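You operate a simulated robot arm through the tools that you are given. There is no shell and no other tool.

Carry out the task below with a simulated two-armed robot. There is one attempt and no reset: what you move stays moved.

## Task
Strap the large case to the tension on its label, then arm the tilt indicator.
Fine: both straps; set each pawl lever to draw and leave it there.

Only the result counts: the job must be done as asked and must still hold three seconds after the hand-in. Knocking over, shifting, dropping, spilling or breaking anything else fails it.

## Robot
Two 7-joint arms with two-finger grippers on one trunk, on a base that drives. Base frame: it is fixed to the floor where the robot stands at the start and does not move with it; the origin is under the middle of the robot, x ahead of it, y to its left, z up; the surface under the hand at the start is at about z = 700. Lengths are in mm, angles in degrees, forces in N, time in s.
The left shoulder is at the start at [60, 123, 920], the right one opposite. With the tool pointing down near the work surface each hand reaches from about 320 to 780 mm from the robot's upright axis, wherever it stands, measured 20 degrees to its own side. Places, roughly: blue pawl lever [700, -500, 700]; blue ratchet handle [600, -400, 800]; blue tension window [500, -300, 700]; orange pawl lever [700, -100, 700]; orange ratchet handle [600, -200, 800]; orange tension window [500, -300, 700]; red knob [300, -300, 600]. Payload 1.47 kg a hand.
The tool frame of a hand sits at the grasp point between the pads (the TCP): z along the fingers, y along the line on which they close. The tips reach 16 mm beyond it. The gripper opens to 87 mm. The gripper's body begins 55 mm behind the TCP.
Orientation is that of the tool frame in the base frame, as a unit quaternion [w, x, y, z]. With the fingers straight down and closing along the base's y, the tool's x points along the base's -x, its y along +y and its z along -z.

## Interface
- The arms move only by the tool move_arm. It takes "left_commands", "right_commands" or both (then of equal length, played together; a hand with none holds still); each is a list of rows, each a list of 7 numbers: the shift along the tool's x, y, z in units of 300 mm (1.0 is 300 mm), then the turn, a rotation vector about the tool's x, y, z in units of 180 degrees (1.0 is 180 degrees), then the finger opening in mm, from 0 to 87. In form: [[dx, dy, dz, wx, wy, wz, jaw], ...]. A call has 1 to 20 rows; each row is the pose to reach, as a shift and turn from the pose commanded when the call began, along the tool's axes at that moment. A call with a number of a shift or a turn outside -1 to 1 is refused whole. A row lasts 0.2 s, in which the tool goes at most 50 mm and 8.6 degrees; a call with a longer step from one row to the next is refused whole, and so is a gripper value outside its range. Where a pose cannot be reached the arm comes as near as it can. A force on the tool above 70 N (or 10 N above the force at the start of the call, whichever is more), or a blocked arm, ends the call early, and 0.2 s more pass. Each finger travels about 153 mm/s and halts on what it meets, pressing with about 28 N; the grip force reading is that of the motor and also rises with nothing between the fingers. The clock runs only during rows and for 0.2 s after the last one: add rows that repeat a pose to give the fingers time. The reply holds the time, the measured pose of the TCP, the force on the tool along the base axes, the opening and the grip force, in the units named above and with some noise, with the torque about the TCP (base axes, N m) and any sound that the robot's microphone picked up.
- Cameras (640 x 400 px; columns grow to the right, rows downward): "scene" is now at [73.2, -24.9, 1464.3]; the picture's right is [-0.36, -0.93, 0.00], its down [-0.79, 0.31, -0.53] and it looks along [0.49, -0.19, -0.85] (base axes); focal length 249 px, centre (320, 200). "left" rides on the left gripper at [73, -12, -90] in its tool frame; the picture's right is [0.16, 0.99, 0.00], its down [-0.72, 0.12, -0.68] and it looks along [-0.67, 0.11, 0.73] (tool axes); focal length 247 px, centre (320, 200). "right" rides on the right gripper at [73, 12, -90] in its tool frame; the picture's right is [-0.16, 0.99, 0.00], its down [-0.72, -0.11, -0.68] and it looks along [-0.67, -0.11, 0.73] (tool axes); focal length 247 px, centre (320, 200). There is no depth. A picture from a camera that has moved, and an enlarged one, comes with that camera's place and axes in the base frame and with its lens.
- grab_frame(camera): a new picture of that camera. No time passes.
- move_column(by): slides the trunk up (or, below 0, down) by that many mm; the arms and the scene camera ride with it, the base frame stays. It gives what a move gives, with no picture.
- roll_base(legs): drives the robot by 1 to 6 legs, each [ahead, left, turn to the left] in mm, mm and degrees, along the robot's own axes; the way and the turn of a leg run together, so that a leg with both is an arc; at most 1500 mm and 180 degrees a leg. The arms and the cameras ride along, it lands a little off, and it stops where it bumps. It gives what a move gives.
- aim_head(pan, tilt): turns the head with the scene camera to pan (to the left, within 120 degrees either way) and tilt (down, from -29 to 69), counted from straight ahead of the robot. It gives what a move gives.
- close_up(camera, box): a new picture of the part [left, top, right, bottom] of that camera's present view, enlarged. No time passes.
- job_done(): hands the job in; it is judged then, once.

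Nothing tells you exact positions but the pictures and the camera data. Unless the task says otherwise, let go and move clear before handing in.

The tools are called after "Request:" as name(argument=value, ...) on one line, values as JSON. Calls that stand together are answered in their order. move_arm: Moves the arms, as the interface text tells. Its arguments: {"type":"object","properties":{"left_commands":{"type":"array"},"right_commands":{"type":"array"}},"required":[]} The other tools are called the same way: move_column (by) slides the trunk up or down; roll_base (legs) drives the base; aim_head (pan, tilt) turns the head that bears the scene camera; grab_frame (camera) takes a picture; close_up (camera, box) takes an enlarged picture of a part of a camera's view; job_done () hands the job in.

At the start:

```text
clock: 0.0
left_tool_pos: [463.5, -28.9, 1055.2]
left_ee_rot: [0.0, 0.0, 1.0, 0.0]
left_wrist_force: [0.0, 0.6, 0.0]
left_torque: [-0.01, 0.0, 0.0]
left_opening: 87.2
left_grasp_force: 0.2
right_tool_pos: [427.4, -481.8, 1109.6]
right_ee_rot: [0.0, 0.002, 1.0, 0.0]
right_wrist_force: [-0.2, -0.5, -0.4]
right_torque: [0.0, 0.02, 0.02]
right_opening: 87.1
right_grasp_force: 0.0
trunk travel left (down, up): [-75.0, 155.0]
robot x, y, heading: [-1.3, -2.7, 0.1]
head pan, tilt: [-21.3, 57.9]
```

scene: 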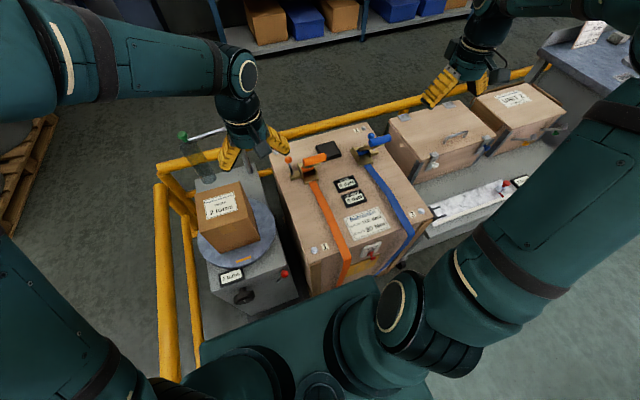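
right: 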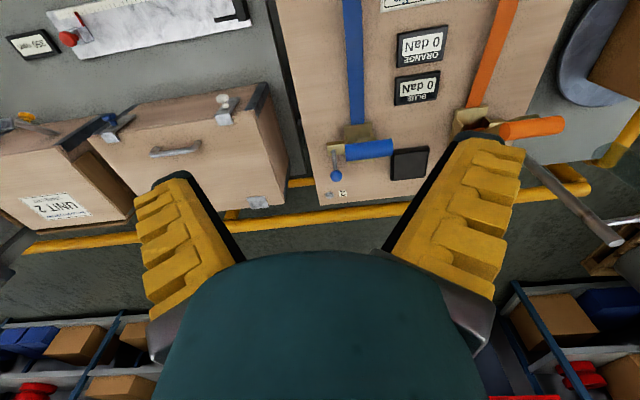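
left: 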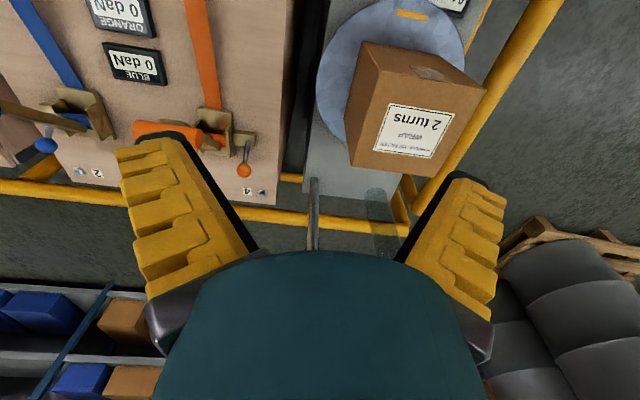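

I see a large case with an orange and a blue strap, each with a ratchet and a pawl lever, and two tension windows that read 0 daN. I'll look closer at the labels first.

Request:
close_up(camera="scene", box=[260, 120, 440, 232])

Request:
close_up(camera="scene", box=[320, 180, 440, 290])

Request:
close_up(camera="right", box=[300, 0, 580, 210])

Request:
close_up(camera="left", box=[0, 0, 320, 220])

```text
3.56 times, centred on (350, 176) of scene
camera zoom: at [73.2, -24.9, 1464.3], right [-0.36, -0.93, 0.0], down [-0.79, 0.31, -0.53], along [0.49, -0.19, -0.85], focal length 885 px, centre (213, 285)
```

zoom: 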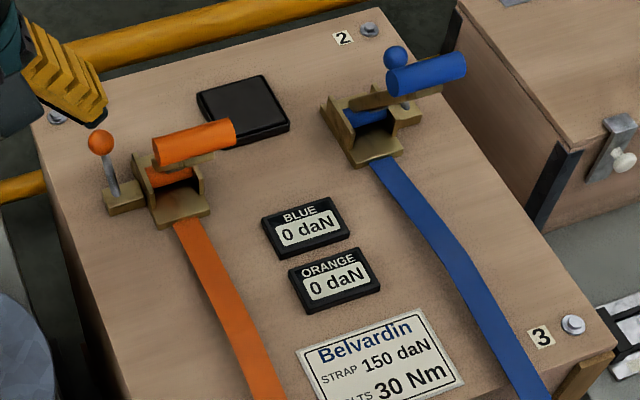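

```text
3.64 times, centred on (380, 235) of scene
camera zoom: at [73.2, -24.9, 1464.3], right [-0.36, -0.93, 0.0], down [-0.79, 0.31, -0.53], along [0.49, -0.19, -0.85], focal length 905 px, centre (102, 73)
```

zoom: 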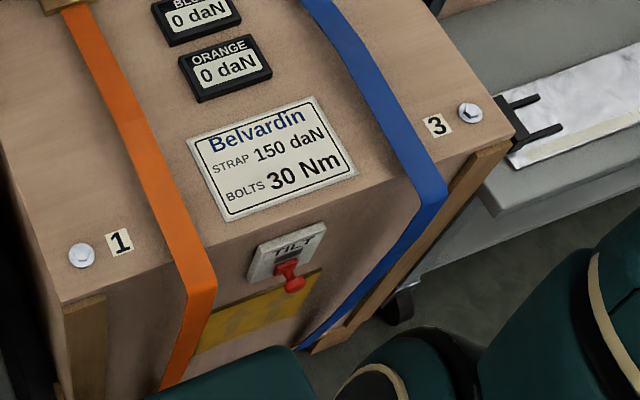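

```text
1.90 times, centred on (440, 105) of right
camera zoom: at [354.8, -470.0, 1198.7], right [0.16, 0.99, 0.0], down [0.72, -0.12, 0.68], along [0.67, -0.11, -0.73], focal length 470 px, centre (91, 381)
```

zoom: 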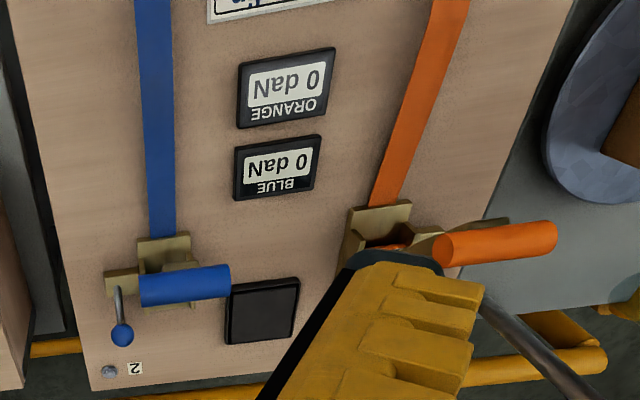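

```text
1.82 times, centred on (160, 110) of left
camera zoom: at [392.0, -39.9, 1144.3], right [-0.16, 0.99, 0.0], down [0.72, 0.12, 0.68], along [0.67, 0.11, -0.73], focal length 449 px, centre (611, 364)
```

zoom: 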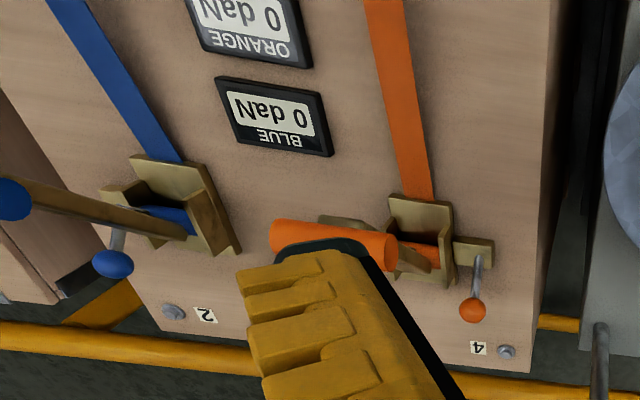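

Both windows read 0 daN and the label asks for 150 daN on each strap. The TILT indicator with the red knob is on the near face. I'll zoom in on the pawl levers and the indicator for markings.

Request:
close_up(camera="scene", box=[275, 145, 335, 185])

Request:
close_up(camera="scene", box=[340, 125, 400, 165])

Request:
close_up(camera="scene", box=[370, 230, 430, 290])

Request:
close_up(camera="scene", box=[170, 120, 310, 320])

Request:
close_up(camera="left", box=[180, 80, 280, 210])

Request:
close_up(camera="right", box=[310, 110, 420, 210])

```text
10.00 times, centred on (305, 165) of scene
camera zoom: at [73.2, -24.9, 1464.3], right [-0.36, -0.93, 0.0], down [-0.79, 0.31, -0.53], along [0.49, -0.19, -0.85], focal length 2490 px, centre (470, 550)
```

zoom: 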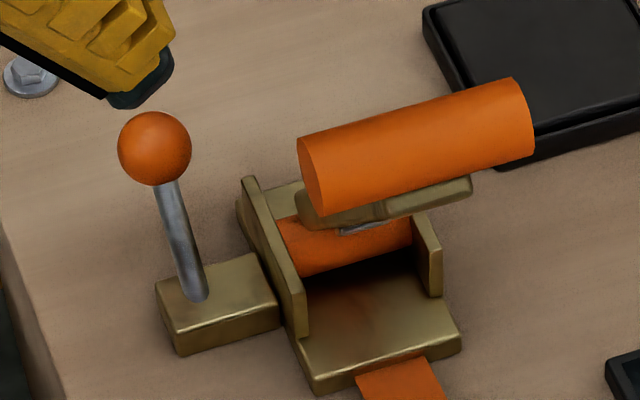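

```text
10.00 times, centred on (370, 145) of scene
camera zoom: at [73.2, -24.9, 1464.3], right [-0.36, -0.93, 0.0], down [-0.79, 0.31, -0.53], along [0.49, -0.19, -0.85], focal length 2490 px, centre (-180, 750)
```

zoom: 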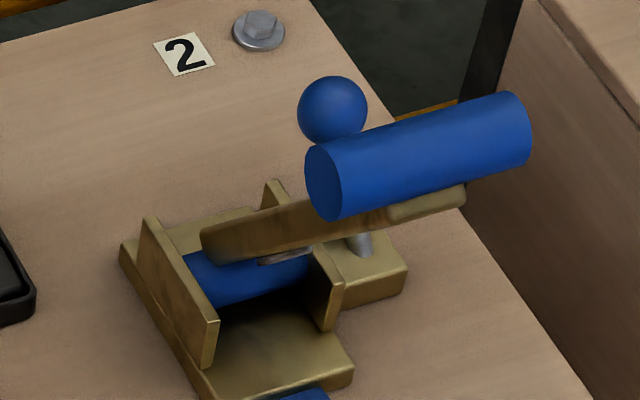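

```text
6.67 times, centred on (400, 260) of scene
camera zoom: at [73.2, -24.9, 1464.3], right [-0.36, -0.93, 0.0], down [-0.79, 0.31, -0.53], along [0.49, -0.19, -0.85], focal length 1660 px, centre (-213, -200)
```

zoom: 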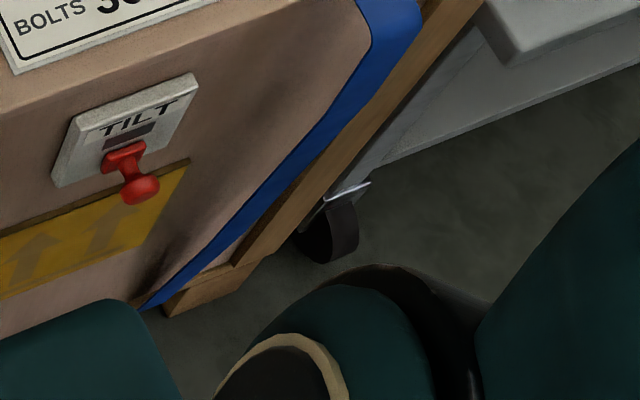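

```text
2.00 times, centred on (240, 220) of scene
camera zoom: at [73.2, -24.9, 1464.3], right [-0.36, -0.93, 0.0], down [-0.79, 0.31, -0.53], along [0.49, -0.19, -0.85], focal length 498 px, centre (480, 160)
```

zoom: 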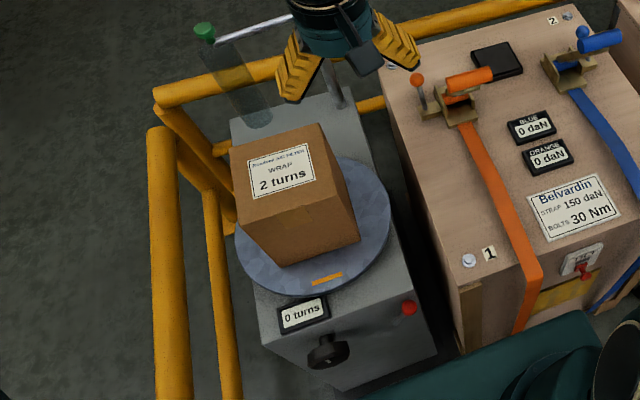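

```text
3.08 times, centred on (230, 145) of left
camera zoom: at [392.0, -39.9, 1144.3], right [-0.16, 0.99, 0.0], down [0.72, 0.12, 0.68], along [0.67, 0.11, -0.73], focal length 760 px, centre (597, 369)
```

zoom: 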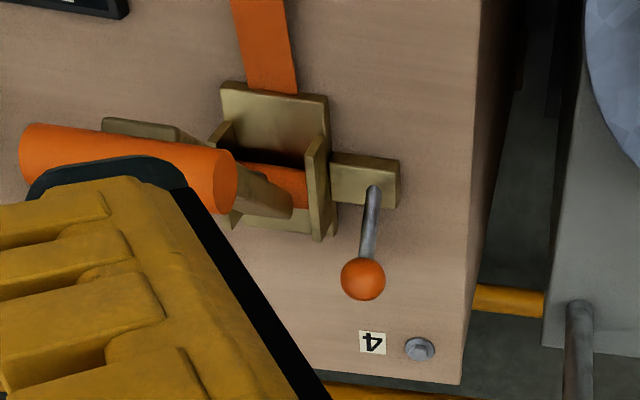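

```text
4.00 times, centred on (365, 160) of right
camera zoom: at [354.8, -470.0, 1198.7], right [0.16, 0.99, 0.0], down [0.72, -0.12, 0.68], along [0.67, -0.11, -0.73], focal length 988 px, centre (140, 360)
```

zoom: 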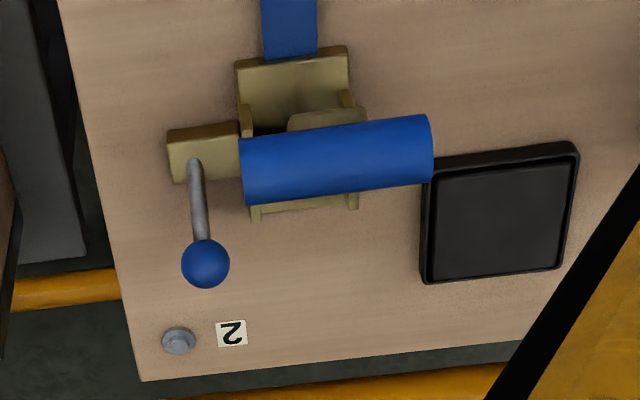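

No markings show on the pawl levers. Both now lean away from me, and the handles lean towards me with grips at about z 868. I'll look around before touching anything.

Request:
aim_head(pan=-45, tilt=60)

Request:
grab_frame(camera="scene")

Request:
aim_head(pan=-10, tilt=69)

Request:
grab_frame(camera="scene")

Request:
aim_head(pan=-30, tilt=30)

Request:
grab_frame(camera="scene")

```text
clock: 0.9
left_tool_pos: [464.7, -28.4, 1053.9]
left_ee_rot: [0.0, 0.0, 1.0, 0.0]
left_wrist_force: [0.6, -0.1, 0.1]
left_torque: [-0.02, 0.01, 0.0]
left_opening: 86.9
left_grasp_force: 0.1
right_tool_pos: [427.4, -481.4, 1107.6]
right_ee_rot: [-0.001, 0.001, 1.0, 0.0]
right_wrist_force: [-0.1, -0.3, -0.3]
right_torque: [0.01, 0.02, -0.01]
right_opening: 87.0
right_grasp_force: 0.0
trunk travel left (down, up): [-75.0, 155.0]
robot x, y, heading: [-0.9, 4.7, 0.1]
head pan, tilt: [-45.0, 60.0]
```

```text
taken
camera scene: at [56.1, -46.9, 1461.8], right [-0.71, -0.71, 0.0], down [-0.61, 0.61, -0.5], along [0.35, -0.35, -0.87], focal length 249 px, centre (320, 200)
```

scene: 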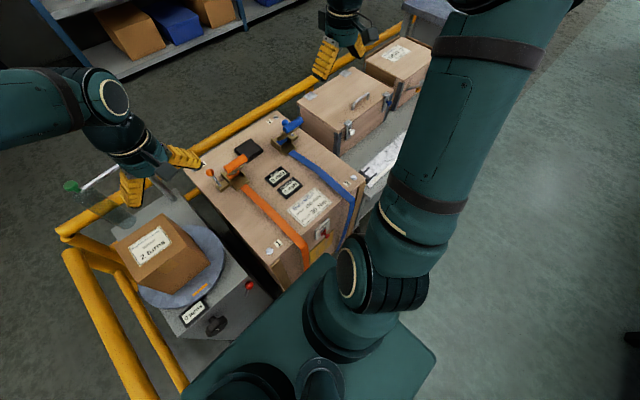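

```text
clock: 1.9
left_tool_pos: [464.4, -28.9, 1054.3]
left_ee_rot: [0.0, 0.0, 1.0, 0.0]
left_wrist_force: [0.1, 0.0, -0.6]
left_torque: [-0.01, -0.01, 0.03]
left_opening: 87.1
left_grasp_force: 0.0
right_tool_pos: [427.4, -481.0, 1108.2]
right_ee_rot: [0.001, 0.0, 1.0, 0.0]
right_wrist_force: [-0.6, -0.7, 0.2]
right_torque: [0.02, -0.04, 0.01]
right_opening: 87.1
right_grasp_force: 0.1
trunk travel left (down, up): [-75.0, 155.0]
robot x, y, heading: [-0.8, -2.8, 0.1]
head pan, tilt: [-10.0, 68.8]
```

```text
taken
camera scene: at [64.0, -9.6, 1452.4], right [-0.17, -0.98, 0.0], down [-0.92, 0.16, -0.36], along [0.36, -0.06, -0.93], focal length 249 px, centre (320, 200)
```

scene: 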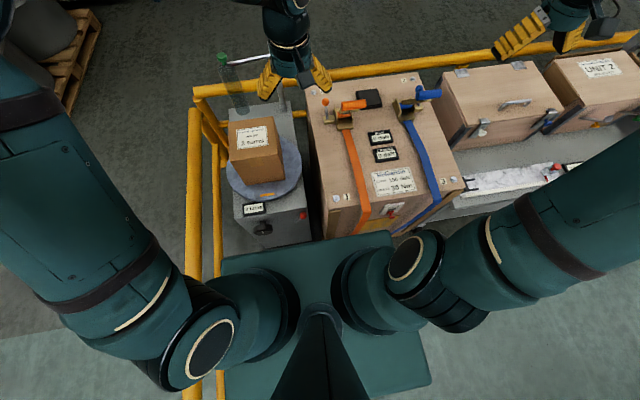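

```text
clock: 2.9
left_tool_pos: [465.3, -28.4, 1055.0]
left_ee_rot: [0.0, 0.001, 1.0, 0.0]
left_wrist_force: [0.6, 1.5, -0.1]
left_torque: [-0.02, -0.01, -0.02]
left_opening: 86.8
left_grasp_force: 0.1
right_tool_pos: [427.4, -481.9, 1109.1]
right_ee_rot: [0.0, 0.001, 1.0, 0.0]
right_wrist_force: [-0.1, 0.1, 0.3]
right_torque: [0.01, -0.01, 0.0]
right_opening: 86.8
right_grasp_force: 0.1
trunk travel left (down, up): [-75.0, 155.0]
robot x, y, heading: [0.8, -0.7, -0.2]
head pan, tilt: [-30.0, 30.0]
```

```text
taken
camera scene: at [87.2, -45.0, 1503.8], right [-0.5, -0.87, 0.0], down [-0.43, 0.25, -0.87], along [0.75, -0.43, -0.5], focal length 249 px, centre (320, 200)
```

scene: 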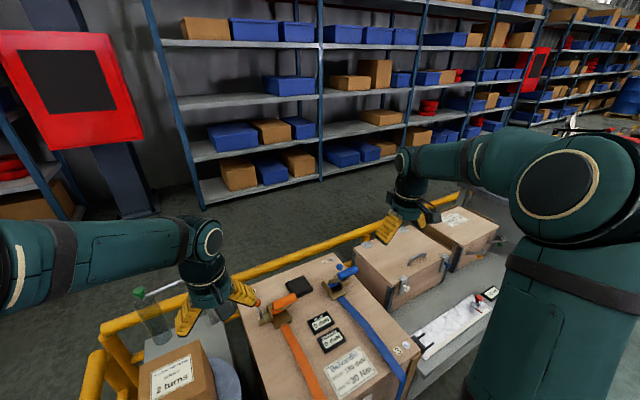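

The zoom gives real detail, so I'll look harder at each lever block and at the black pad.

Request:
close_up(camera="right", box=[340, 130, 390, 190])

Request:
close_up(camera="left", box=[220, 110, 270, 190])

Request:
close_up(camera="left", box=[20, 60, 130, 180])

Request:
close_up(camera="scene", box=[230, 250, 420, 390])

```text
6.67 times, centred on (365, 160) of right
camera zoom: at [354.9, -470.1, 1198.7], right [0.16, 0.99, 0.0], down [0.72, -0.12, 0.68], along [0.67, -0.11, -0.73], focal length 1646 px, centre (20, 467)
```

zoom: 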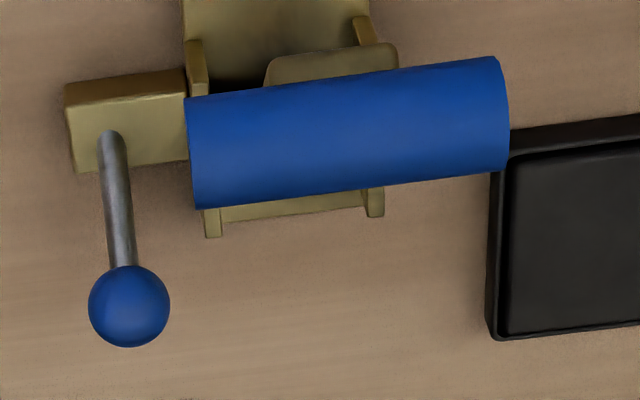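

```text
5.00 times, centred on (245, 150) of left
camera zoom: at [392.1, -39.9, 1144.3], right [-0.16, 0.99, 0.0], down [0.72, 0.12, 0.68], along [0.67, 0.11, -0.73], focal length 1235 px, centre (695, 450)
```

zoom: 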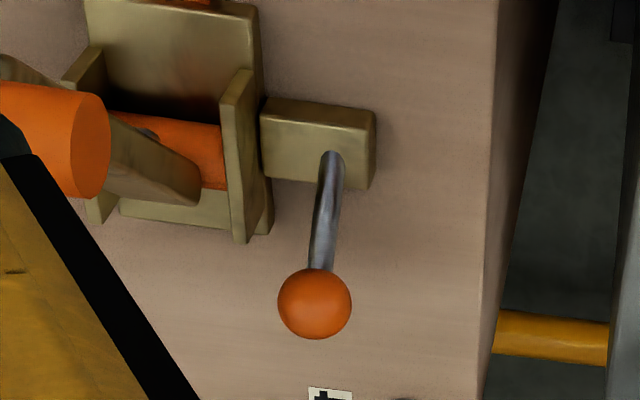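

```text
3.33 times, centred on (75, 120) of left
camera zoom: at [392.1, -39.9, 1144.3], right [-0.16, 0.99, 0.0], down [0.72, 0.12, 0.68], along [0.67, 0.11, -0.73], focal length 823 px, centre (1137, 467)
```

zoom: 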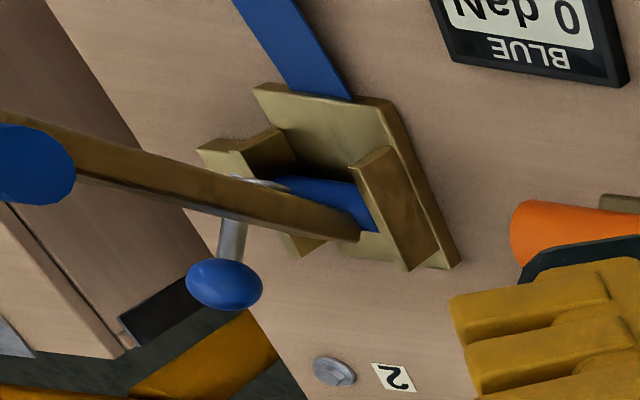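

```text
2.86 times, centred on (325, 320) of scene
camera zoom: at [87.2, -45.0, 1503.8], right [-0.5, -0.87, 0.0], down [-0.43, 0.25, -0.87], along [0.75, -0.43, -0.5], focal length 711 px, centre (306, -143)
```

zoom: 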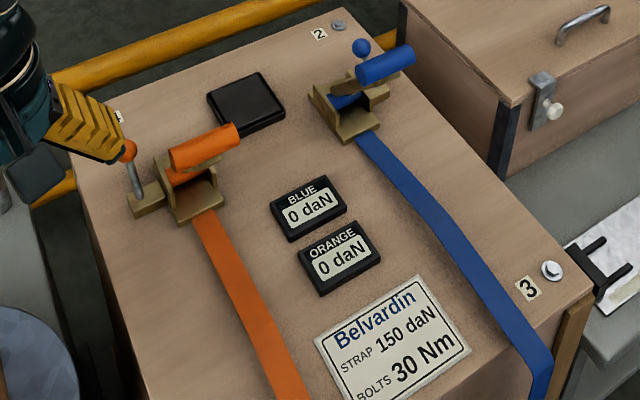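

No markings anywhere, so I'll find the draw direction by trying it and reading the windows. Next I'll turn the right hand so its fingers close along x and bring it above the blue ratchet grip at about [564, -427, 868].

Request:
aim_head(pan=-28, tilt=45)

Request:
move_arm(right_commands=[[-0.023, 0.017, 0.02, 0, 0, 0.0455, 87], [-0.047, 0.033, 0.04, 0, 0, 0.091, 87], [-0.07, 0.05, 0.06, 0, 0, 0.1365, 87], [-0.093, 0.067, 0.08, 0, 0, 0.182, 87], [-0.117, 0.083, 0.1, 0, 0, 0.2275, 80], [-0.14, 0.1, 0.12, 0, 0, 0.273, 80], [-0.163, 0.117, 0.14, 0, 0, 0.3185, 80], [-0.187, 0.133, 0.16, 0, 0, 0.364, 80], [-0.21, 0.15, 0.18, 0, 0, 0.4095, 70], [-0.233, 0.167, 0.2, 0, 0, 0.455, 70], [-0.257, 0.183, 0.2, 0, 0, 0.5, 60], [-0.257, 0.183, 0.2, 0, 0, 0.5, 60]])

Request:
grab_frame(camera="scene")

Request:
grab_frame(camera="right")

```text
clock: 3.7
left_tool_pos: [464.9, -28.0, 1056.0]
left_ee_rot: [0.0, 0.0, 1.0, 0.001]
left_wrist_force: [-0.2, -0.5, 0.4]
left_torque: [-0.01, 0.0, 0.04]
left_opening: 87.0
left_grasp_force: 0.2
right_tool_pos: [427.2, -481.0, 1108.4]
right_ee_rot: [0.0, 0.001, 1.0, 0.0]
right_wrist_force: [-0.1, 0.1, 0.0]
right_torque: [0.0, 0.0, 0.01]
right_opening: 86.9
right_grasp_force: 0.0
trunk travel left (down, up): [-75.0, 155.0]
robot x, y, heading: [1.3, -1.1, 0.2]
head pan, tilt: [-28.0, 45.0]
```

```text
clock: 6.3
left_tool_pos: [464.1, -28.6, 1056.0]
left_ee_rot: [0.0, -0.001, 1.0, 0.001]
left_wrist_force: [-0.1, -0.3, 0.4]
left_torque: [-0.02, -0.03, -0.03]
left_opening: 87.0
left_grasp_force: 0.1
right_tool_pos: [506.0, -425.7, 1049.3]
right_ee_rot: [-0.001, 0.709, 0.705, 0.0]
right_wrist_force: [0.1, 0.1, -0.1]
right_torque: [0.04, -0.01, 0.01]
right_opening: 64.8
right_grasp_force: 3.6
trunk travel left (down, up): [-75.0, 155.0]
robot x, y, heading: [2.0, -0.2, -0.2]
head pan, tilt: [-28.0, 45.0]
```

```text
taken
camera scene: at [80.6, -38.1, 1481.3], right [-0.47, -0.88, 0.0], down [-0.62, 0.33, -0.71], along [0.62, -0.33, -0.71], focal length 249 px, centre (320, 200)
```

scene: 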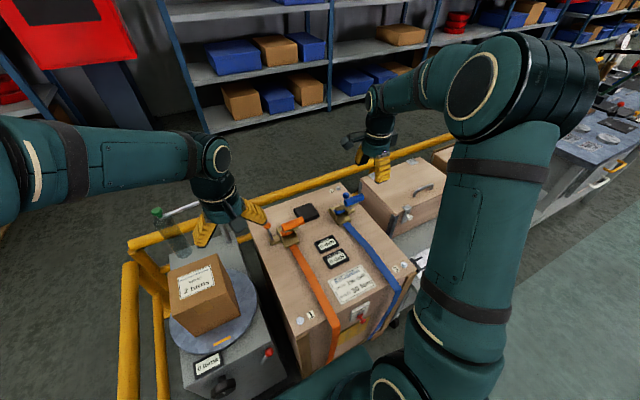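

```text
taken
camera right: at [516.5, -353.8, 1138.7], right [0.99, -0.16, 0.0], down [-0.12, -0.72, 0.68], along [-0.11, -0.67, -0.73], focal length 247 px, centre (320, 200)
```

right: 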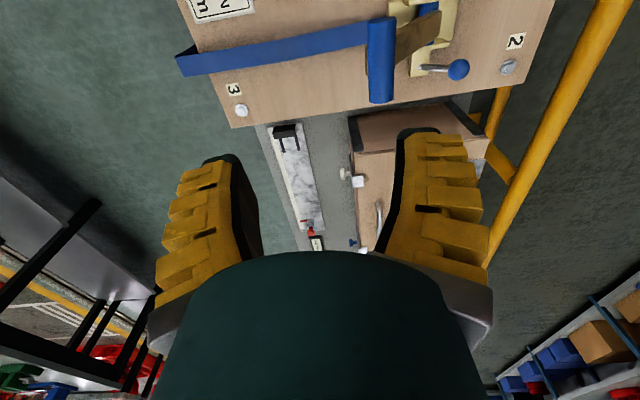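

The hand is now above the blue handle with fingers closing along x, and its camera confirms the grip at [565, -427, 868]. I'll tilt 30° in line with the lever arm and come to a standoff.

Request:
move_arm(right_commands=[[0, 0.01, 0.08, -0.0417, 0, 0, 60], [0, 0.02, 0.16, -0.0833, 0, 0, 60], [0, 0.03, 0.24, -0.125, 0, 0, 60], [0, 0.03, 0.313, -0.1667, 0, 0, 60], [0, 0.03, 0.313, -0.1667, 0, 0, 60]])

Request:
grab_frame(camera="right")

Request:
close_up(camera="scene", box=[250, 120, 450, 260])

```text
clock: 7.5
left_tool_pos: [464.4, -27.8, 1055.4]
left_ee_rot: [-0.001, -0.001, 1.0, -0.001]
left_wrist_force: [-0.4, -0.2, -0.1]
left_torque: [-0.02, -0.04, -0.02]
left_opening: 87.2
left_grasp_force: 0.0
right_tool_pos: [511.5, -427.4, 954.6]
right_ee_rot: [0.185, 0.683, 0.683, 0.183]
right_wrist_force: [0.5, 0.1, -0.8]
right_torque: [-0.02, 0.03, -0.01]
right_opening: 64.7
right_grasp_force: 4.0
trunk travel left (down, up): [-75.0, 155.0]
robot x, y, heading: [-1.1, -2.4, -0.3]
head pan, tilt: [-28.0, 45.0]
```

```text
taken
camera right: at [477.8, -354.9, 1038.4], right [0.85, -0.16, 0.5], down [-0.44, -0.72, 0.53], along [0.27, -0.67, -0.69], focal length 247 px, centre (320, 200)
```

right: 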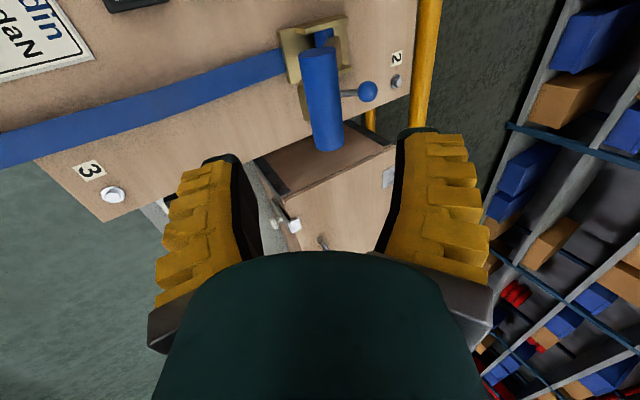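

```text
2.86 times, centred on (350, 190) of scene
camera zoom: at [80.9, -37.4, 1481.3], right [-0.47, -0.88, 0.0], down [-0.62, 0.33, -0.71], along [0.62, -0.33, -0.71], focal length 711 px, centre (234, 229)
```

zoom: 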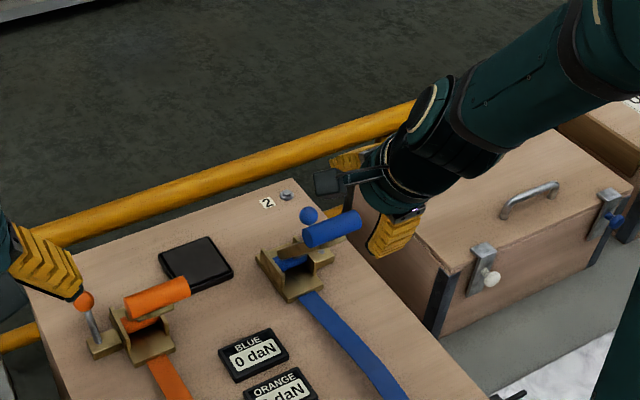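

The grip is in line with the tool axis at 102 mm, so I'll advance and close on it.

Request:
move_arm(right_commands=[[0, 0, 0.11, 0, 0, 0, 60], [0, 0, 0.22, 0, 0, 0, 60], [0, 0, 0.325, 0, 0, 0, 60], [0, 0, 0.325, 0, 0, 0, 20], [0, 0, 0.325, 0, 0, 0, 20], [0, 0, 0.325, 0, 0, 0, 20]])

Request:
grab_frame(camera="right")

Request:
close_up(camera="scene", box=[250, 120, 450, 260])

```text
clock: 8.9
left_tool_pos: [464.7, -29.4, 1055.3]
left_ee_rot: [0.0, 0.0, 1.0, 0.0]
left_wrist_force: [-0.1, -0.1, -0.6]
left_torque: [0.02, 0.0, -0.01]
left_opening: 87.0
left_grasp_force: 0.0
right_tool_pos: [561.5, -427.7, 869.4]
right_ee_rot: [0.182, 0.684, 0.683, 0.182]
right_wrist_force: [-6.6, 0.3, -5.9]
right_torque: [0.05, 0.16, -0.01]
right_opening: 26.8
right_grasp_force: 29.2
trunk travel left (down, up): [-75.0, 155.0]
robot x, y, heading: [-3.9, -0.5, 0.2]
head pan, tilt: [-28.0, 45.0]
```

```text
taken
camera right: at [527.3, -355.6, 953.0], right [0.86, -0.16, 0.49], down [-0.44, -0.72, 0.53], along [0.27, -0.67, -0.69], focal length 247 px, centre (320, 200)
```

right: 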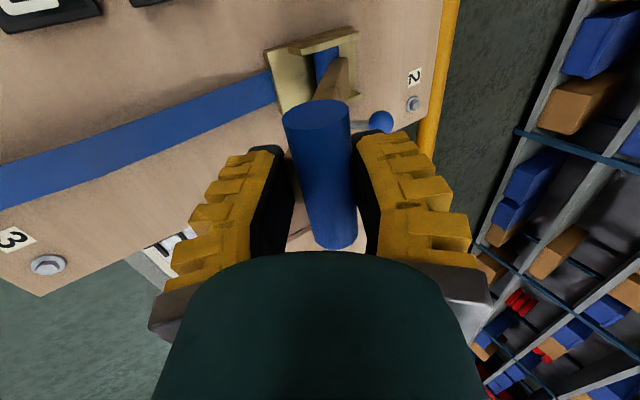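

```text
2.86 times, centred on (350, 190) of scene
camera zoom: at [80.4, -38.3, 1481.2], right [-0.47, -0.88, 0.0], down [-0.62, 0.33, -0.71], along [0.62, -0.33, -0.71], focal length 711 px, centre (234, 229)
```

zoom: 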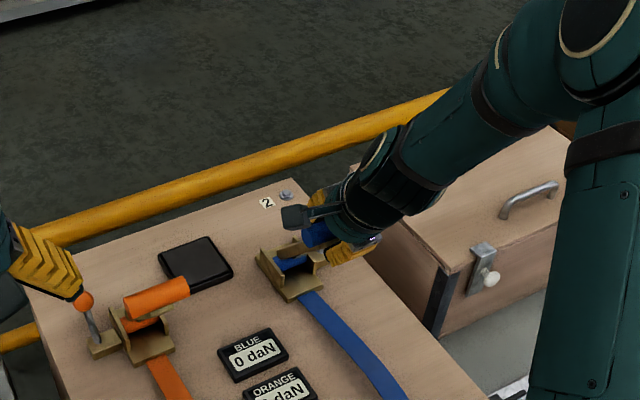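

I have hold of the blue grip. I'll rotate the handle 15° away from me about its pivot, which I estimate at [645, -427, 726], and watch the forces and the window.

Request:
move_arm(right_commands=[[0, 0.0709, 0.0046, 0.0417, 0, 0, 20], [0, 0.1405, 0.0185, 0.0833, 0, 0, 20], [0, 0.1405, 0.0185, 0.0833, 0, 0, 20]])

Request:
close_up(camera="scene", box=[250, 120, 450, 260])

Request:
grab_frame(camera="right")

```text
clock: 9.7
left_tool_pos: [461.8, -30.8, 1057.2]
left_ee_rot: [0.001, -0.001, 1.0, 0.0]
left_wrist_force: [0.4, 1.1, 0.2]
left_torque: [0.02, -0.03, -0.02]
left_opening: 87.1
left_grasp_force: 0.1
right_tool_pos: [597.7, -427.7, 886.9]
right_ee_rot: [0.091, 0.703, 0.7, 0.092]
right_wrist_force: [-32.3, -4.1, -3.7]
right_torque: [0.02, 0.28, 0.23]
right_opening: 74.5
right_grasp_force: 29.9
trunk travel left (down, up): [-75.0, 155.0]
robot x, y, heading: [2.1, 0.9, 0.0]
head pan, tilt: [-28.0, 45.0]
```

```text
2.86 times, centred on (350, 190) of scene
camera zoom: at [77.4, -39.1, 1481.6], right [-0.47, -0.88, 0.0], down [-0.62, 0.33, -0.71], along [0.63, -0.33, -0.71], focal length 711 px, centre (234, 229)
```

zoom: 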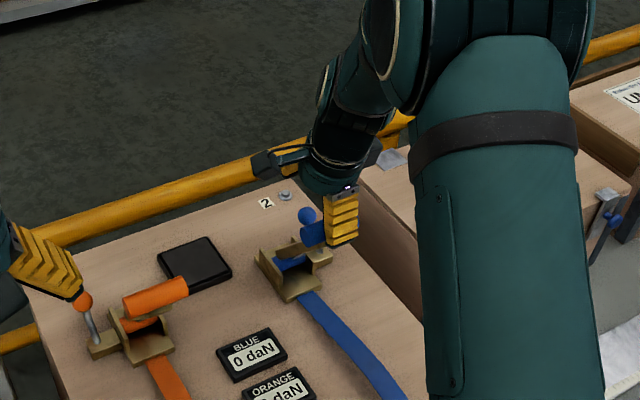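

```text
taken
camera right: at [586.4, -355.6, 977.4], right [0.95, -0.16, 0.25], down [-0.29, -0.72, 0.63], along [0.08, -0.67, -0.74], focal length 247 px, centre (320, 200)
```

right: 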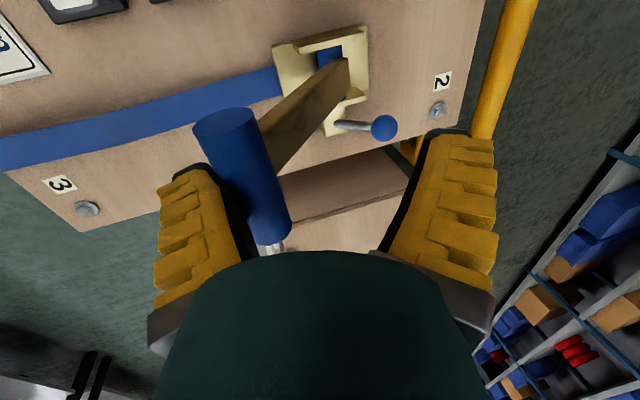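

The handle didn't move forward and the fingers were forced open, so it's at its far stop. I'll return and pull it towards me instead.

Request:
move_arm(right_commands=[[0, -0.0709, 0.0046, -0.0417, 0, 0, 20], [0, -0.1405, 0.0185, -0.0833, 0, 0, 20], [0, -0.1405, 0.0185, -0.0833, 0, 0, 20]])

Request:
grab_frame(camera="right")

```text
clock: 10.5
left_tool_pos: [461.0, -27.7, 1057.0]
left_ee_rot: [0.003, 0.0, 1.0, 0.0]
left_wrist_force: [0.2, -0.9, -1.0]
left_torque: [-0.02, -0.02, 0.01]
left_opening: 86.9
left_grasp_force: 0.1
right_tool_pos: [559.1, -426.3, 873.9]
right_ee_rot: [0.186, 0.684, 0.681, 0.184]
right_wrist_force: [-31.1, -2.2, 21.1]
right_torque: [0.06, 0.66, -0.28]
right_opening: 33.8
right_grasp_force: 30.2
trunk travel left (down, up): [-75.0, 155.0]
robot x, y, heading: [-1.1, 0.0, 0.0]
head pan, tilt: [-28.0, 45.0]
```

```text
taken
camera right: at [524.8, -354.2, 956.7], right [0.85, -0.16, 0.5], down [-0.45, -0.72, 0.53], along [0.27, -0.67, -0.69], focal length 247 px, centre (320, 200)
```

right: 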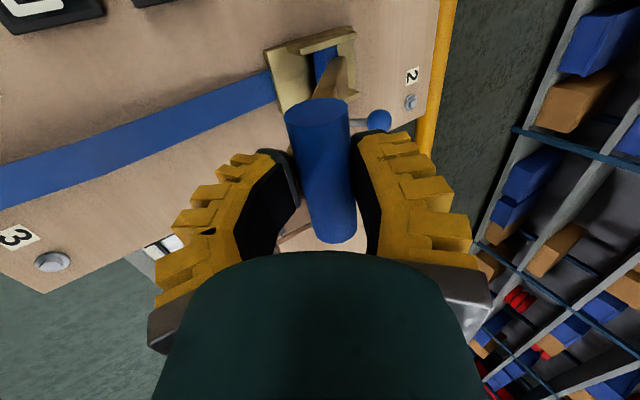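

I'm back at the start angle. Now I'll pull the handle 15° towards me.

Request:
move_arm(right_commands=[[0, -0.0709, 0.0046, -0.0417, 0, 0, 20], [0, -0.1405, 0.0185, -0.0833, 0, 0, 20], [0, -0.1405, 0.0185, -0.0833, 0, 0, 20]])

Request:
close_up(camera="scene", box=[250, 120, 450, 260])

Request:
grab_frame(camera="right")

```text
clock: 11.3
left_tool_pos: [461.7, -26.8, 1054.4]
left_ee_rot: [0.001, -0.001, 1.0, 0.0]
left_wrist_force: [-0.5, -0.6, -0.2]
left_torque: [0.05, 0.02, 0.0]
left_opening: 87.2
left_grasp_force: 0.1
right_tool_pos: [527.2, -422.6, 842.9]
right_ee_rot: [0.269, 0.652, 0.654, 0.273]
right_wrist_force: [-18.5, 3.5, 8.1]
right_torque: [0.41, 0.86, -0.2]
right_opening: 26.7
right_grasp_force: 30.0
trunk travel left (down, up): [-75.0, 155.0]
robot x, y, heading: [-1.4, -2.0, -0.2]
head pan, tilt: [-28.0, 45.0]
```

```text
2.86 times, centred on (350, 190) of scene
camera zoom: at [78.5, -37.0, 1481.4], right [-0.47, -0.88, 0.0], down [-0.62, 0.33, -0.71], along [0.63, -0.33, -0.71], focal length 711 px, centre (234, 229)
```

zoom: 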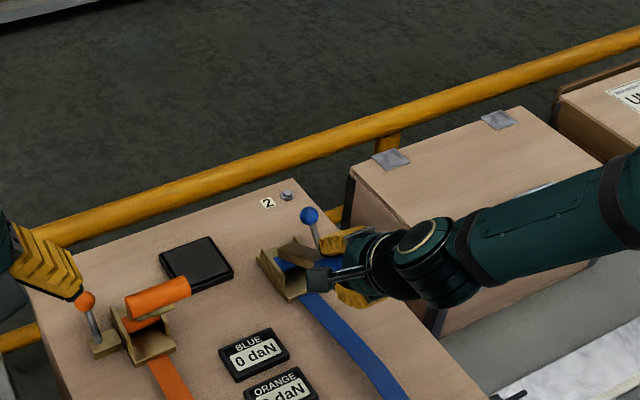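

```text
taken
camera right: at [471.7, -350.9, 915.4], right [0.7, -0.16, 0.7], down [-0.56, -0.73, 0.4], along [0.45, -0.67, -0.6], focal length 247 px, centre (320, 200)
```

right: 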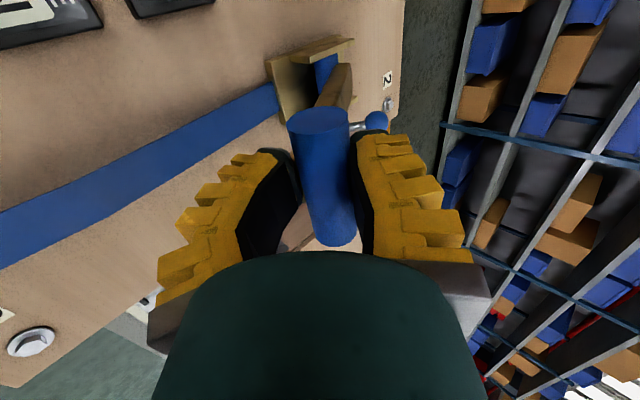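

The handle moves towards me. I'll keep pulling another 30° and watch for the stop.

Request:
move_arm(right_commands=[[0, -0.0709, 0.0046, -0.0417, 0, 0, 20], [0, -0.1405, 0.0185, -0.0833, 0, 0, 20], [0, -0.2078, 0.0413, -0.125, 0, 0, 20], [0, -0.2715, 0.0728, -0.1667, 0, 0, 20], [0, -0.2715, 0.0728, -0.1667, 0, 0, 20]])

Request:
close_up(camera="scene", box=[250, 120, 450, 260])

Request:
grab_frame(camera="right")

```text
clock: 12.5
left_tool_pos: [463.4, -28.8, 1054.6]
left_ee_rot: [0.0, -0.001, 1.0, 0.0]
left_wrist_force: [0.2, -0.4, 0.1]
left_torque: [-0.02, 0.01, 0.03]
left_opening: 87.2
left_grasp_force: 0.1
right_tool_pos: [486.2, -426.9, 771.8]
right_ee_rot: [0.432, 0.561, 0.561, 0.43]
right_wrist_force: [-0.6, -1.7, 2.2]
right_torque: [0.0, -0.04, -0.02]
right_opening: 27.5
right_grasp_force: 6.1
trunk travel left (down, up): [-75.0, 155.0]
robot x, y, heading: [1.6, 2.7, -0.1]
head pan, tilt: [-28.0, 45.0]
```

```text
2.86 times, centred on (350, 190) of scene
camera zoom: at [80.6, -38.0, 1481.3], right [-0.47, -0.88, 0.0], down [-0.62, 0.33, -0.71], along [0.62, -0.33, -0.71], focal length 711 px, centre (234, 229)
```

zoom: 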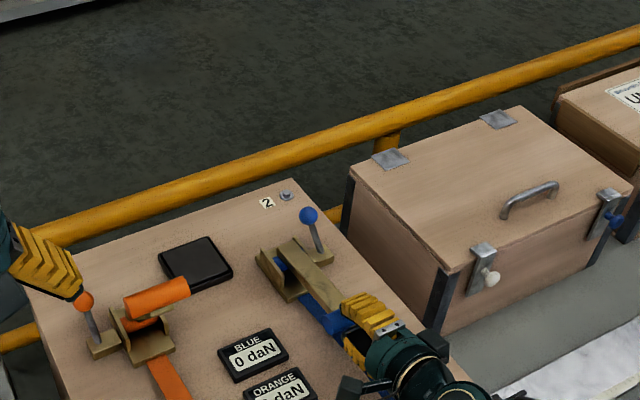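

```text
taken
camera right: at [403.1, -354.6, 806.7], right [0.25, -0.16, 0.95], down [-0.69, -0.72, 0.06], along [0.68, -0.67, -0.29], focal length 247 px, centre (320, 200)
```

right: 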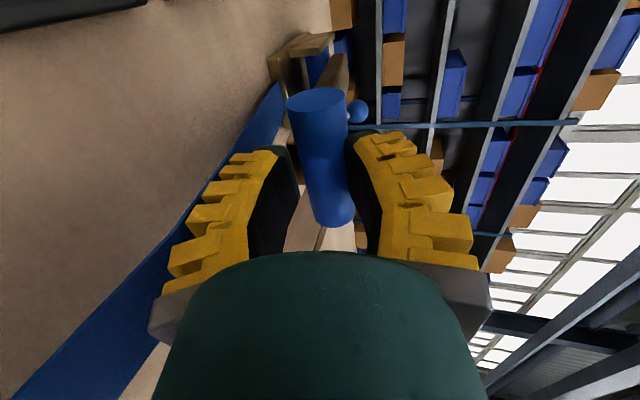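

The handle swings freely from 30° to 75° with no sound and the window stays at 0. I'll swing it back to check the other direction before touching the pawl.

Request:
move_arm(right_commands=[[0, 0.0709, 0.0046, 0.0417, 0, 0, 20], [0, 0.1405, 0.0185, 0.0833, 0, 0, 20], [0, 0.2078, 0.0413, 0.125, 0, 0, 20], [0, 0.2715, 0.0728, 0.1667, 0, 0, 20], [0, 0.3306, 0.1122, 0.2083, 0, 0, 20], [0, 0.3306, 0.1122, 0.2083, 0, 0, 20]])

Request:
close_up(camera="scene", box=[250, 120, 450, 260])

```text
clock: 13.9
left_tool_pos: [460.5, -27.7, 1057.2]
left_ee_rot: [0.002, 0.001, 1.0, -0.001]
left_wrist_force: [-0.2, -0.1, -0.1]
left_torque: [-0.01, 0.01, 0.0]
left_opening: 87.2
left_grasp_force: 0.0
right_tool_pos: [540.3, -426.4, 862.5]
right_ee_rot: [0.229, 0.669, 0.669, 0.228]
right_wrist_force: [-28.6, 1.0, 23.4]
right_torque: [-0.1, 0.81, 0.49]
right_opening: 23.8
right_grasp_force: 30.0
trunk travel left (down, up): [-75.0, 155.0]
robot x, y, heading: [-2.3, -3.0, -0.1]
head pan, tilt: [-28.0, 45.0]
```

```text
2.86 times, centred on (350, 190) of scene
camera zoom: at [75.1, -36.5, 1481.7], right [-0.47, -0.88, 0.0], down [-0.62, 0.33, -0.71], along [0.63, -0.33, -0.7], focal length 711 px, centre (234, 229)
```

zoom: 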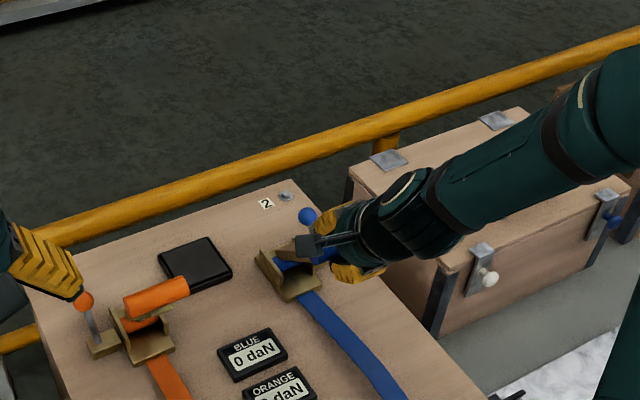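

No tension either way, so the pawl levers are not at draw now. I'll let go, back off, and use the right hand to swing the blue pawl lever towards me.

Request:
move_arm(right_commands=[[0, 0, 0, 0, 0, 0, 60], [0, 0, 0, 0, 0, 0, 60], [0, 0, -0.12, 0, 0, 0, 60], [0, 0, -0.24, 0, 0, 0, 60], [0, 0, -0.36, 0, 0, 0, 60], [0, 0, -0.36, 0, 0, 0, 60]])

Request:
grab_frame(camera="right")

Request:
close_up(camera="scene", box=[250, 120, 450, 260])

```text
clock: 15.3
left_tool_pos: [464.9, -29.3, 1053.9]
left_ee_rot: [0.0, 0.0, 1.0, 0.0]
left_wrist_force: [-0.1, -0.3, 1.2]
left_torque: [-0.01, -0.02, -0.01]
left_opening: 87.0
left_grasp_force: 0.1
right_tool_pos: [481.0, -426.3, 945.0]
right_ee_rot: [0.227, 0.67, 0.67, 0.227]
right_wrist_force: [0.9, 0.2, 0.1]
right_torque: [0.0, 0.02, 0.01]
right_opening: 64.6
right_grasp_force: 3.3
trunk travel left (down, up): [-75.0, 155.0]
robot x, y, heading: [0.3, 1.1, 0.1]
head pan, tilt: [-28.0, 45.0]
```

```text
taken
camera right: at [436.7, -354.3, 1023.7], right [0.78, -0.16, 0.6], down [-0.51, -0.72, 0.47], along [0.36, -0.67, -0.65], focal length 247 px, centre (320, 200)
```

right: 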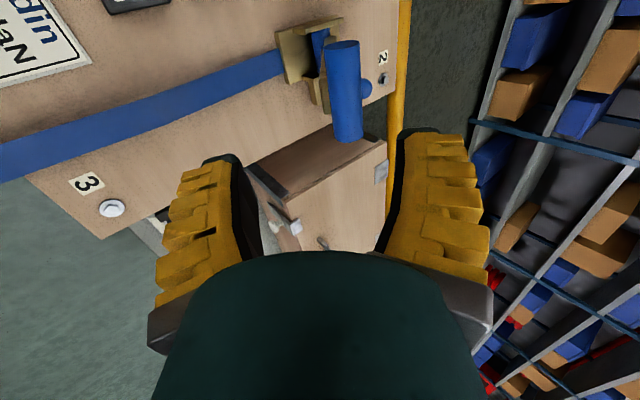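

```text
2.86 times, centred on (350, 190) of scene
camera zoom: at [81.4, -38.3, 1481.2], right [-0.47, -0.88, 0.0], down [-0.62, 0.33, -0.71], along [0.62, -0.33, -0.71], focal length 711 px, centre (234, 229)
```

zoom: 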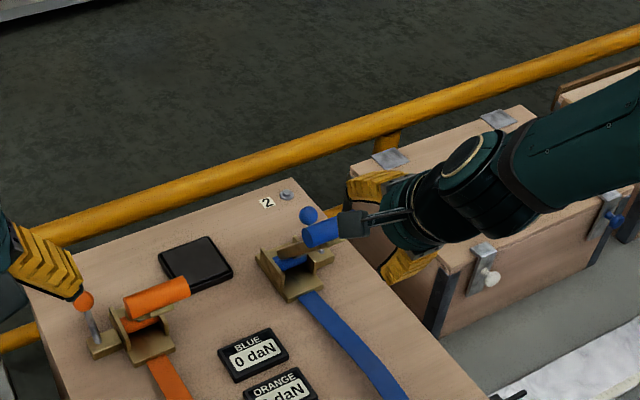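

The blue ball sits at about [695, -487, 755], which is beyond comfortable reach from here. I'd rather shift the base to the right, so I'll check the clearance between the base and the bench.

Request:
aim_head(pan=-60, tilt=69)

Request:
grab_frame(camera="scene")

Request:
aim_head(pan=-90, tilt=50)

Request:
grab_frame(camera="scene")

Request:
aim_head(pan=0, tilt=69)

Request:
grab_frame(camera="scene")

```text
clock: 16.3
left_tool_pos: [463.7, -28.3, 1055.3]
left_ee_rot: [0.0, -0.001, 1.0, 0.0]
left_wrist_force: [-0.1, -0.7, 0.6]
left_torque: [-0.03, -0.04, -0.01]
left_opening: 86.9
left_grasp_force: 0.1
right_tool_pos: [481.4, -426.0, 945.7]
right_ee_rot: [0.228, 0.67, 0.669, 0.227]
right_wrist_force: [0.8, 0.3, 0.2]
right_torque: [0.0, -0.02, 0.02]
right_opening: 64.4
right_grasp_force: 3.0
trunk travel left (down, up): [-75.0, 155.0]
robot x, y, heading: [-2.7, -0.1, 0.2]
head pan, tilt: [-60.0, 68.8]
```

```text
taken
camera scene: at [36.9, -48.2, 1452.4], right [-0.87, -0.5, 0.0], down [-0.47, 0.81, -0.36], along [0.18, -0.31, -0.93], focal length 249 px, centre (320, 200)
```

scene: 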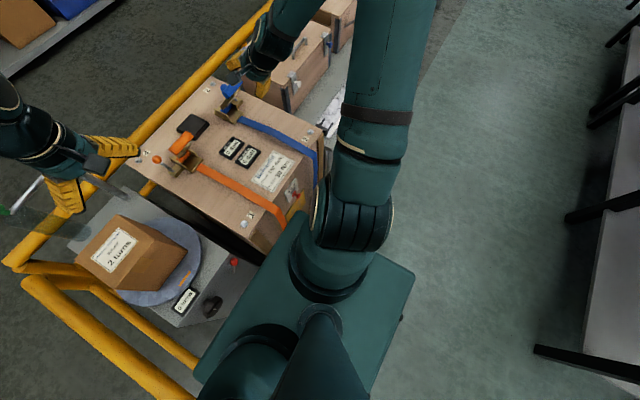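

```text
clock: 17.2
left_tool_pos: [465.4, -27.8, 1054.9]
left_ee_rot: [0.0, 0.0, 1.0, 0.0]
left_wrist_force: [-0.3, -0.7, -0.2]
left_torque: [0.01, 0.04, -0.01]
left_opening: 86.9
left_grasp_force: 0.0
right_tool_pos: [481.5, -425.7, 944.9]
right_ee_rot: [0.227, 0.67, 0.669, 0.227]
right_wrist_force: [0.8, 0.0, -0.6]
right_torque: [-0.03, -0.05, 0.01]
right_opening: 64.5
right_grasp_force: 2.6
trunk travel left (down, up): [-75.0, 155.0]
robot x, y, heading: [-3.3, -1.9, -0.1]
head pan, tilt: [-90.0, 50.0]
```

```text
taken
camera scene: at [9.0, -76.8, 1474.3], right [-1.0, 0.0, 0.0], down [0.0, 0.77, -0.64], along [0.0, -0.64, -0.77], focal length 249 px, centre (320, 200)
```

scene: 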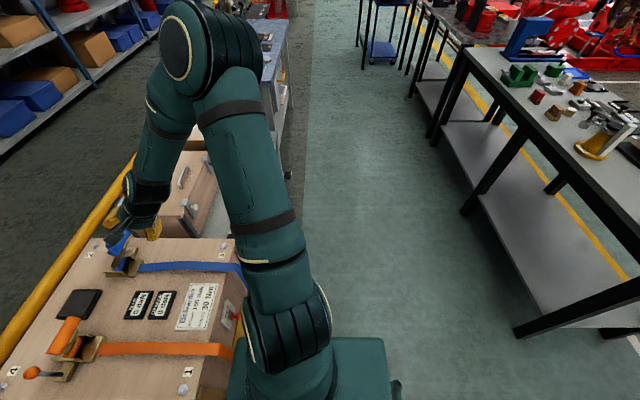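

```text
clock: 18.9
left_tool_pos: [464.2, -27.4, 1056.0]
left_ee_rot: [0.001, 0.0, 1.0, 0.001]
left_wrist_force: [-0.6, -0.6, 0.5]
left_torque: [-0.05, 0.05, 0.01]
left_opening: 87.2
left_grasp_force: 0.0
right_tool_pos: [481.0, -427.1, 945.2]
right_ee_rot: [0.227, 0.67, 0.669, 0.228]
right_wrist_force: [-0.1, 1.0, 0.7]
right_torque: [-0.03, -0.03, -0.02]
right_opening: 64.3
right_grasp_force: 3.5
trunk travel left (down, up): [-75.0, 155.0]
robot x, y, heading: [3.2, 2.2, -0.2]
head pan, tilt: [0.0, 68.8]
```

```text
taken
camera scene: at [64.8, 0.2, 1452.4], right [0.0, -1.0, 0.0], down [-0.93, 0.0, -0.36], along [0.36, 0.0, -0.93], focal length 249 px, centre (320, 200)
```

scene: 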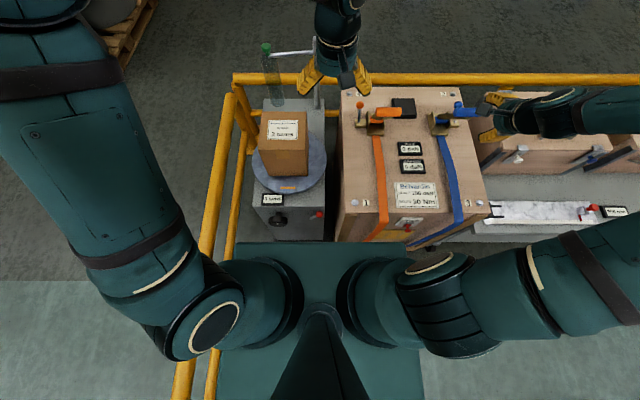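

Bench front is near x=270 and the base platform reaches about y=-400. A 120 mm sidestep to the right keeps the platform in front of the case only, so I'll do that.

Request:
roll_base(legs=[[-10, -120, 0]])

Request:
aim_head(pan=-20, tilt=50)

Request:
grab_frame(camera="scene")

Request:
grab_frame(camera="right")

```text
clock: 20.6
left_tool_pos: [453.2, -148.1, 1055.4]
left_ee_rot: [0.0, -0.001, 1.0, 0.0]
left_wrist_force: [-0.5, -0.4, 0.5]
left_torque: [0.01, 0.02, 0.03]
left_opening: 86.7
left_grasp_force: 0.0
right_tool_pos: [471.7, -546.2, 945.7]
right_ee_rot: [0.227, 0.67, 0.669, 0.227]
right_wrist_force: [0.2, 0.1, -0.8]
right_torque: [0.02, 0.0, 0.02]
right_opening: 64.5
right_grasp_force: 3.5
trunk travel left (down, up): [-75.0, 155.0]
robot x, y, heading: [-13.6, -116.8, -0.1]
head pan, tilt: [0.0, 68.8]
```

```text
clock: 21.4
left_tool_pos: [453.8, -146.6, 1055.1]
left_ee_rot: [0.0, -0.001, 1.0, 0.0]
left_wrist_force: [-0.9, -0.3, -0.7]
left_torque: [0.01, 0.02, 0.04]
left_opening: 87.0
left_grasp_force: 0.1
right_tool_pos: [472.1, -545.4, 946.0]
right_ee_rot: [0.227, 0.67, 0.67, 0.227]
right_wrist_force: [0.5, -0.1, 0.7]
right_torque: [0.02, 0.01, -0.02]
right_opening: 64.9
right_grasp_force: 3.2
trunk travel left (down, up): [-75.0, 155.0]
robot x, y, heading: [-8.1, -119.6, 0.1]
head pan, tilt: [-20.0, 50.0]
```

```text
taken
camera scene: at [71.3, -145.5, 1474.3], right [-0.34, -0.94, 0.0], down [-0.72, 0.26, -0.64], along [0.6, -0.22, -0.77], focal length 249 px, centre (320, 200)
```

scene: 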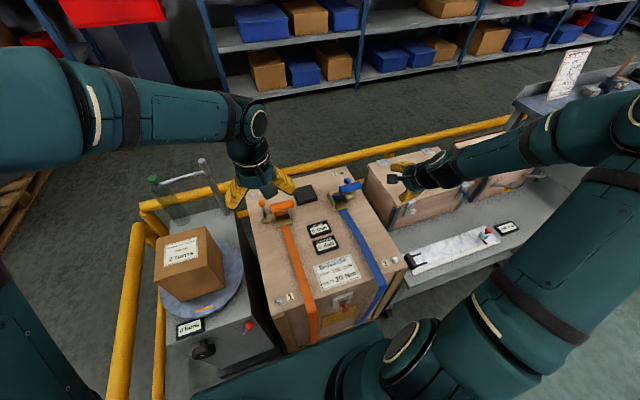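

```text
taken
camera right: at [426.7, -473.2, 1023.9], right [0.78, -0.16, 0.6], down [-0.51, -0.72, 0.47], along [0.36, -0.67, -0.65], focal length 247 px, centre (320, 200)
```

right: 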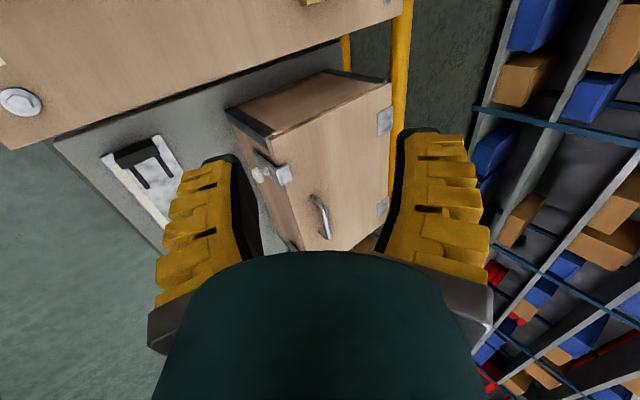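

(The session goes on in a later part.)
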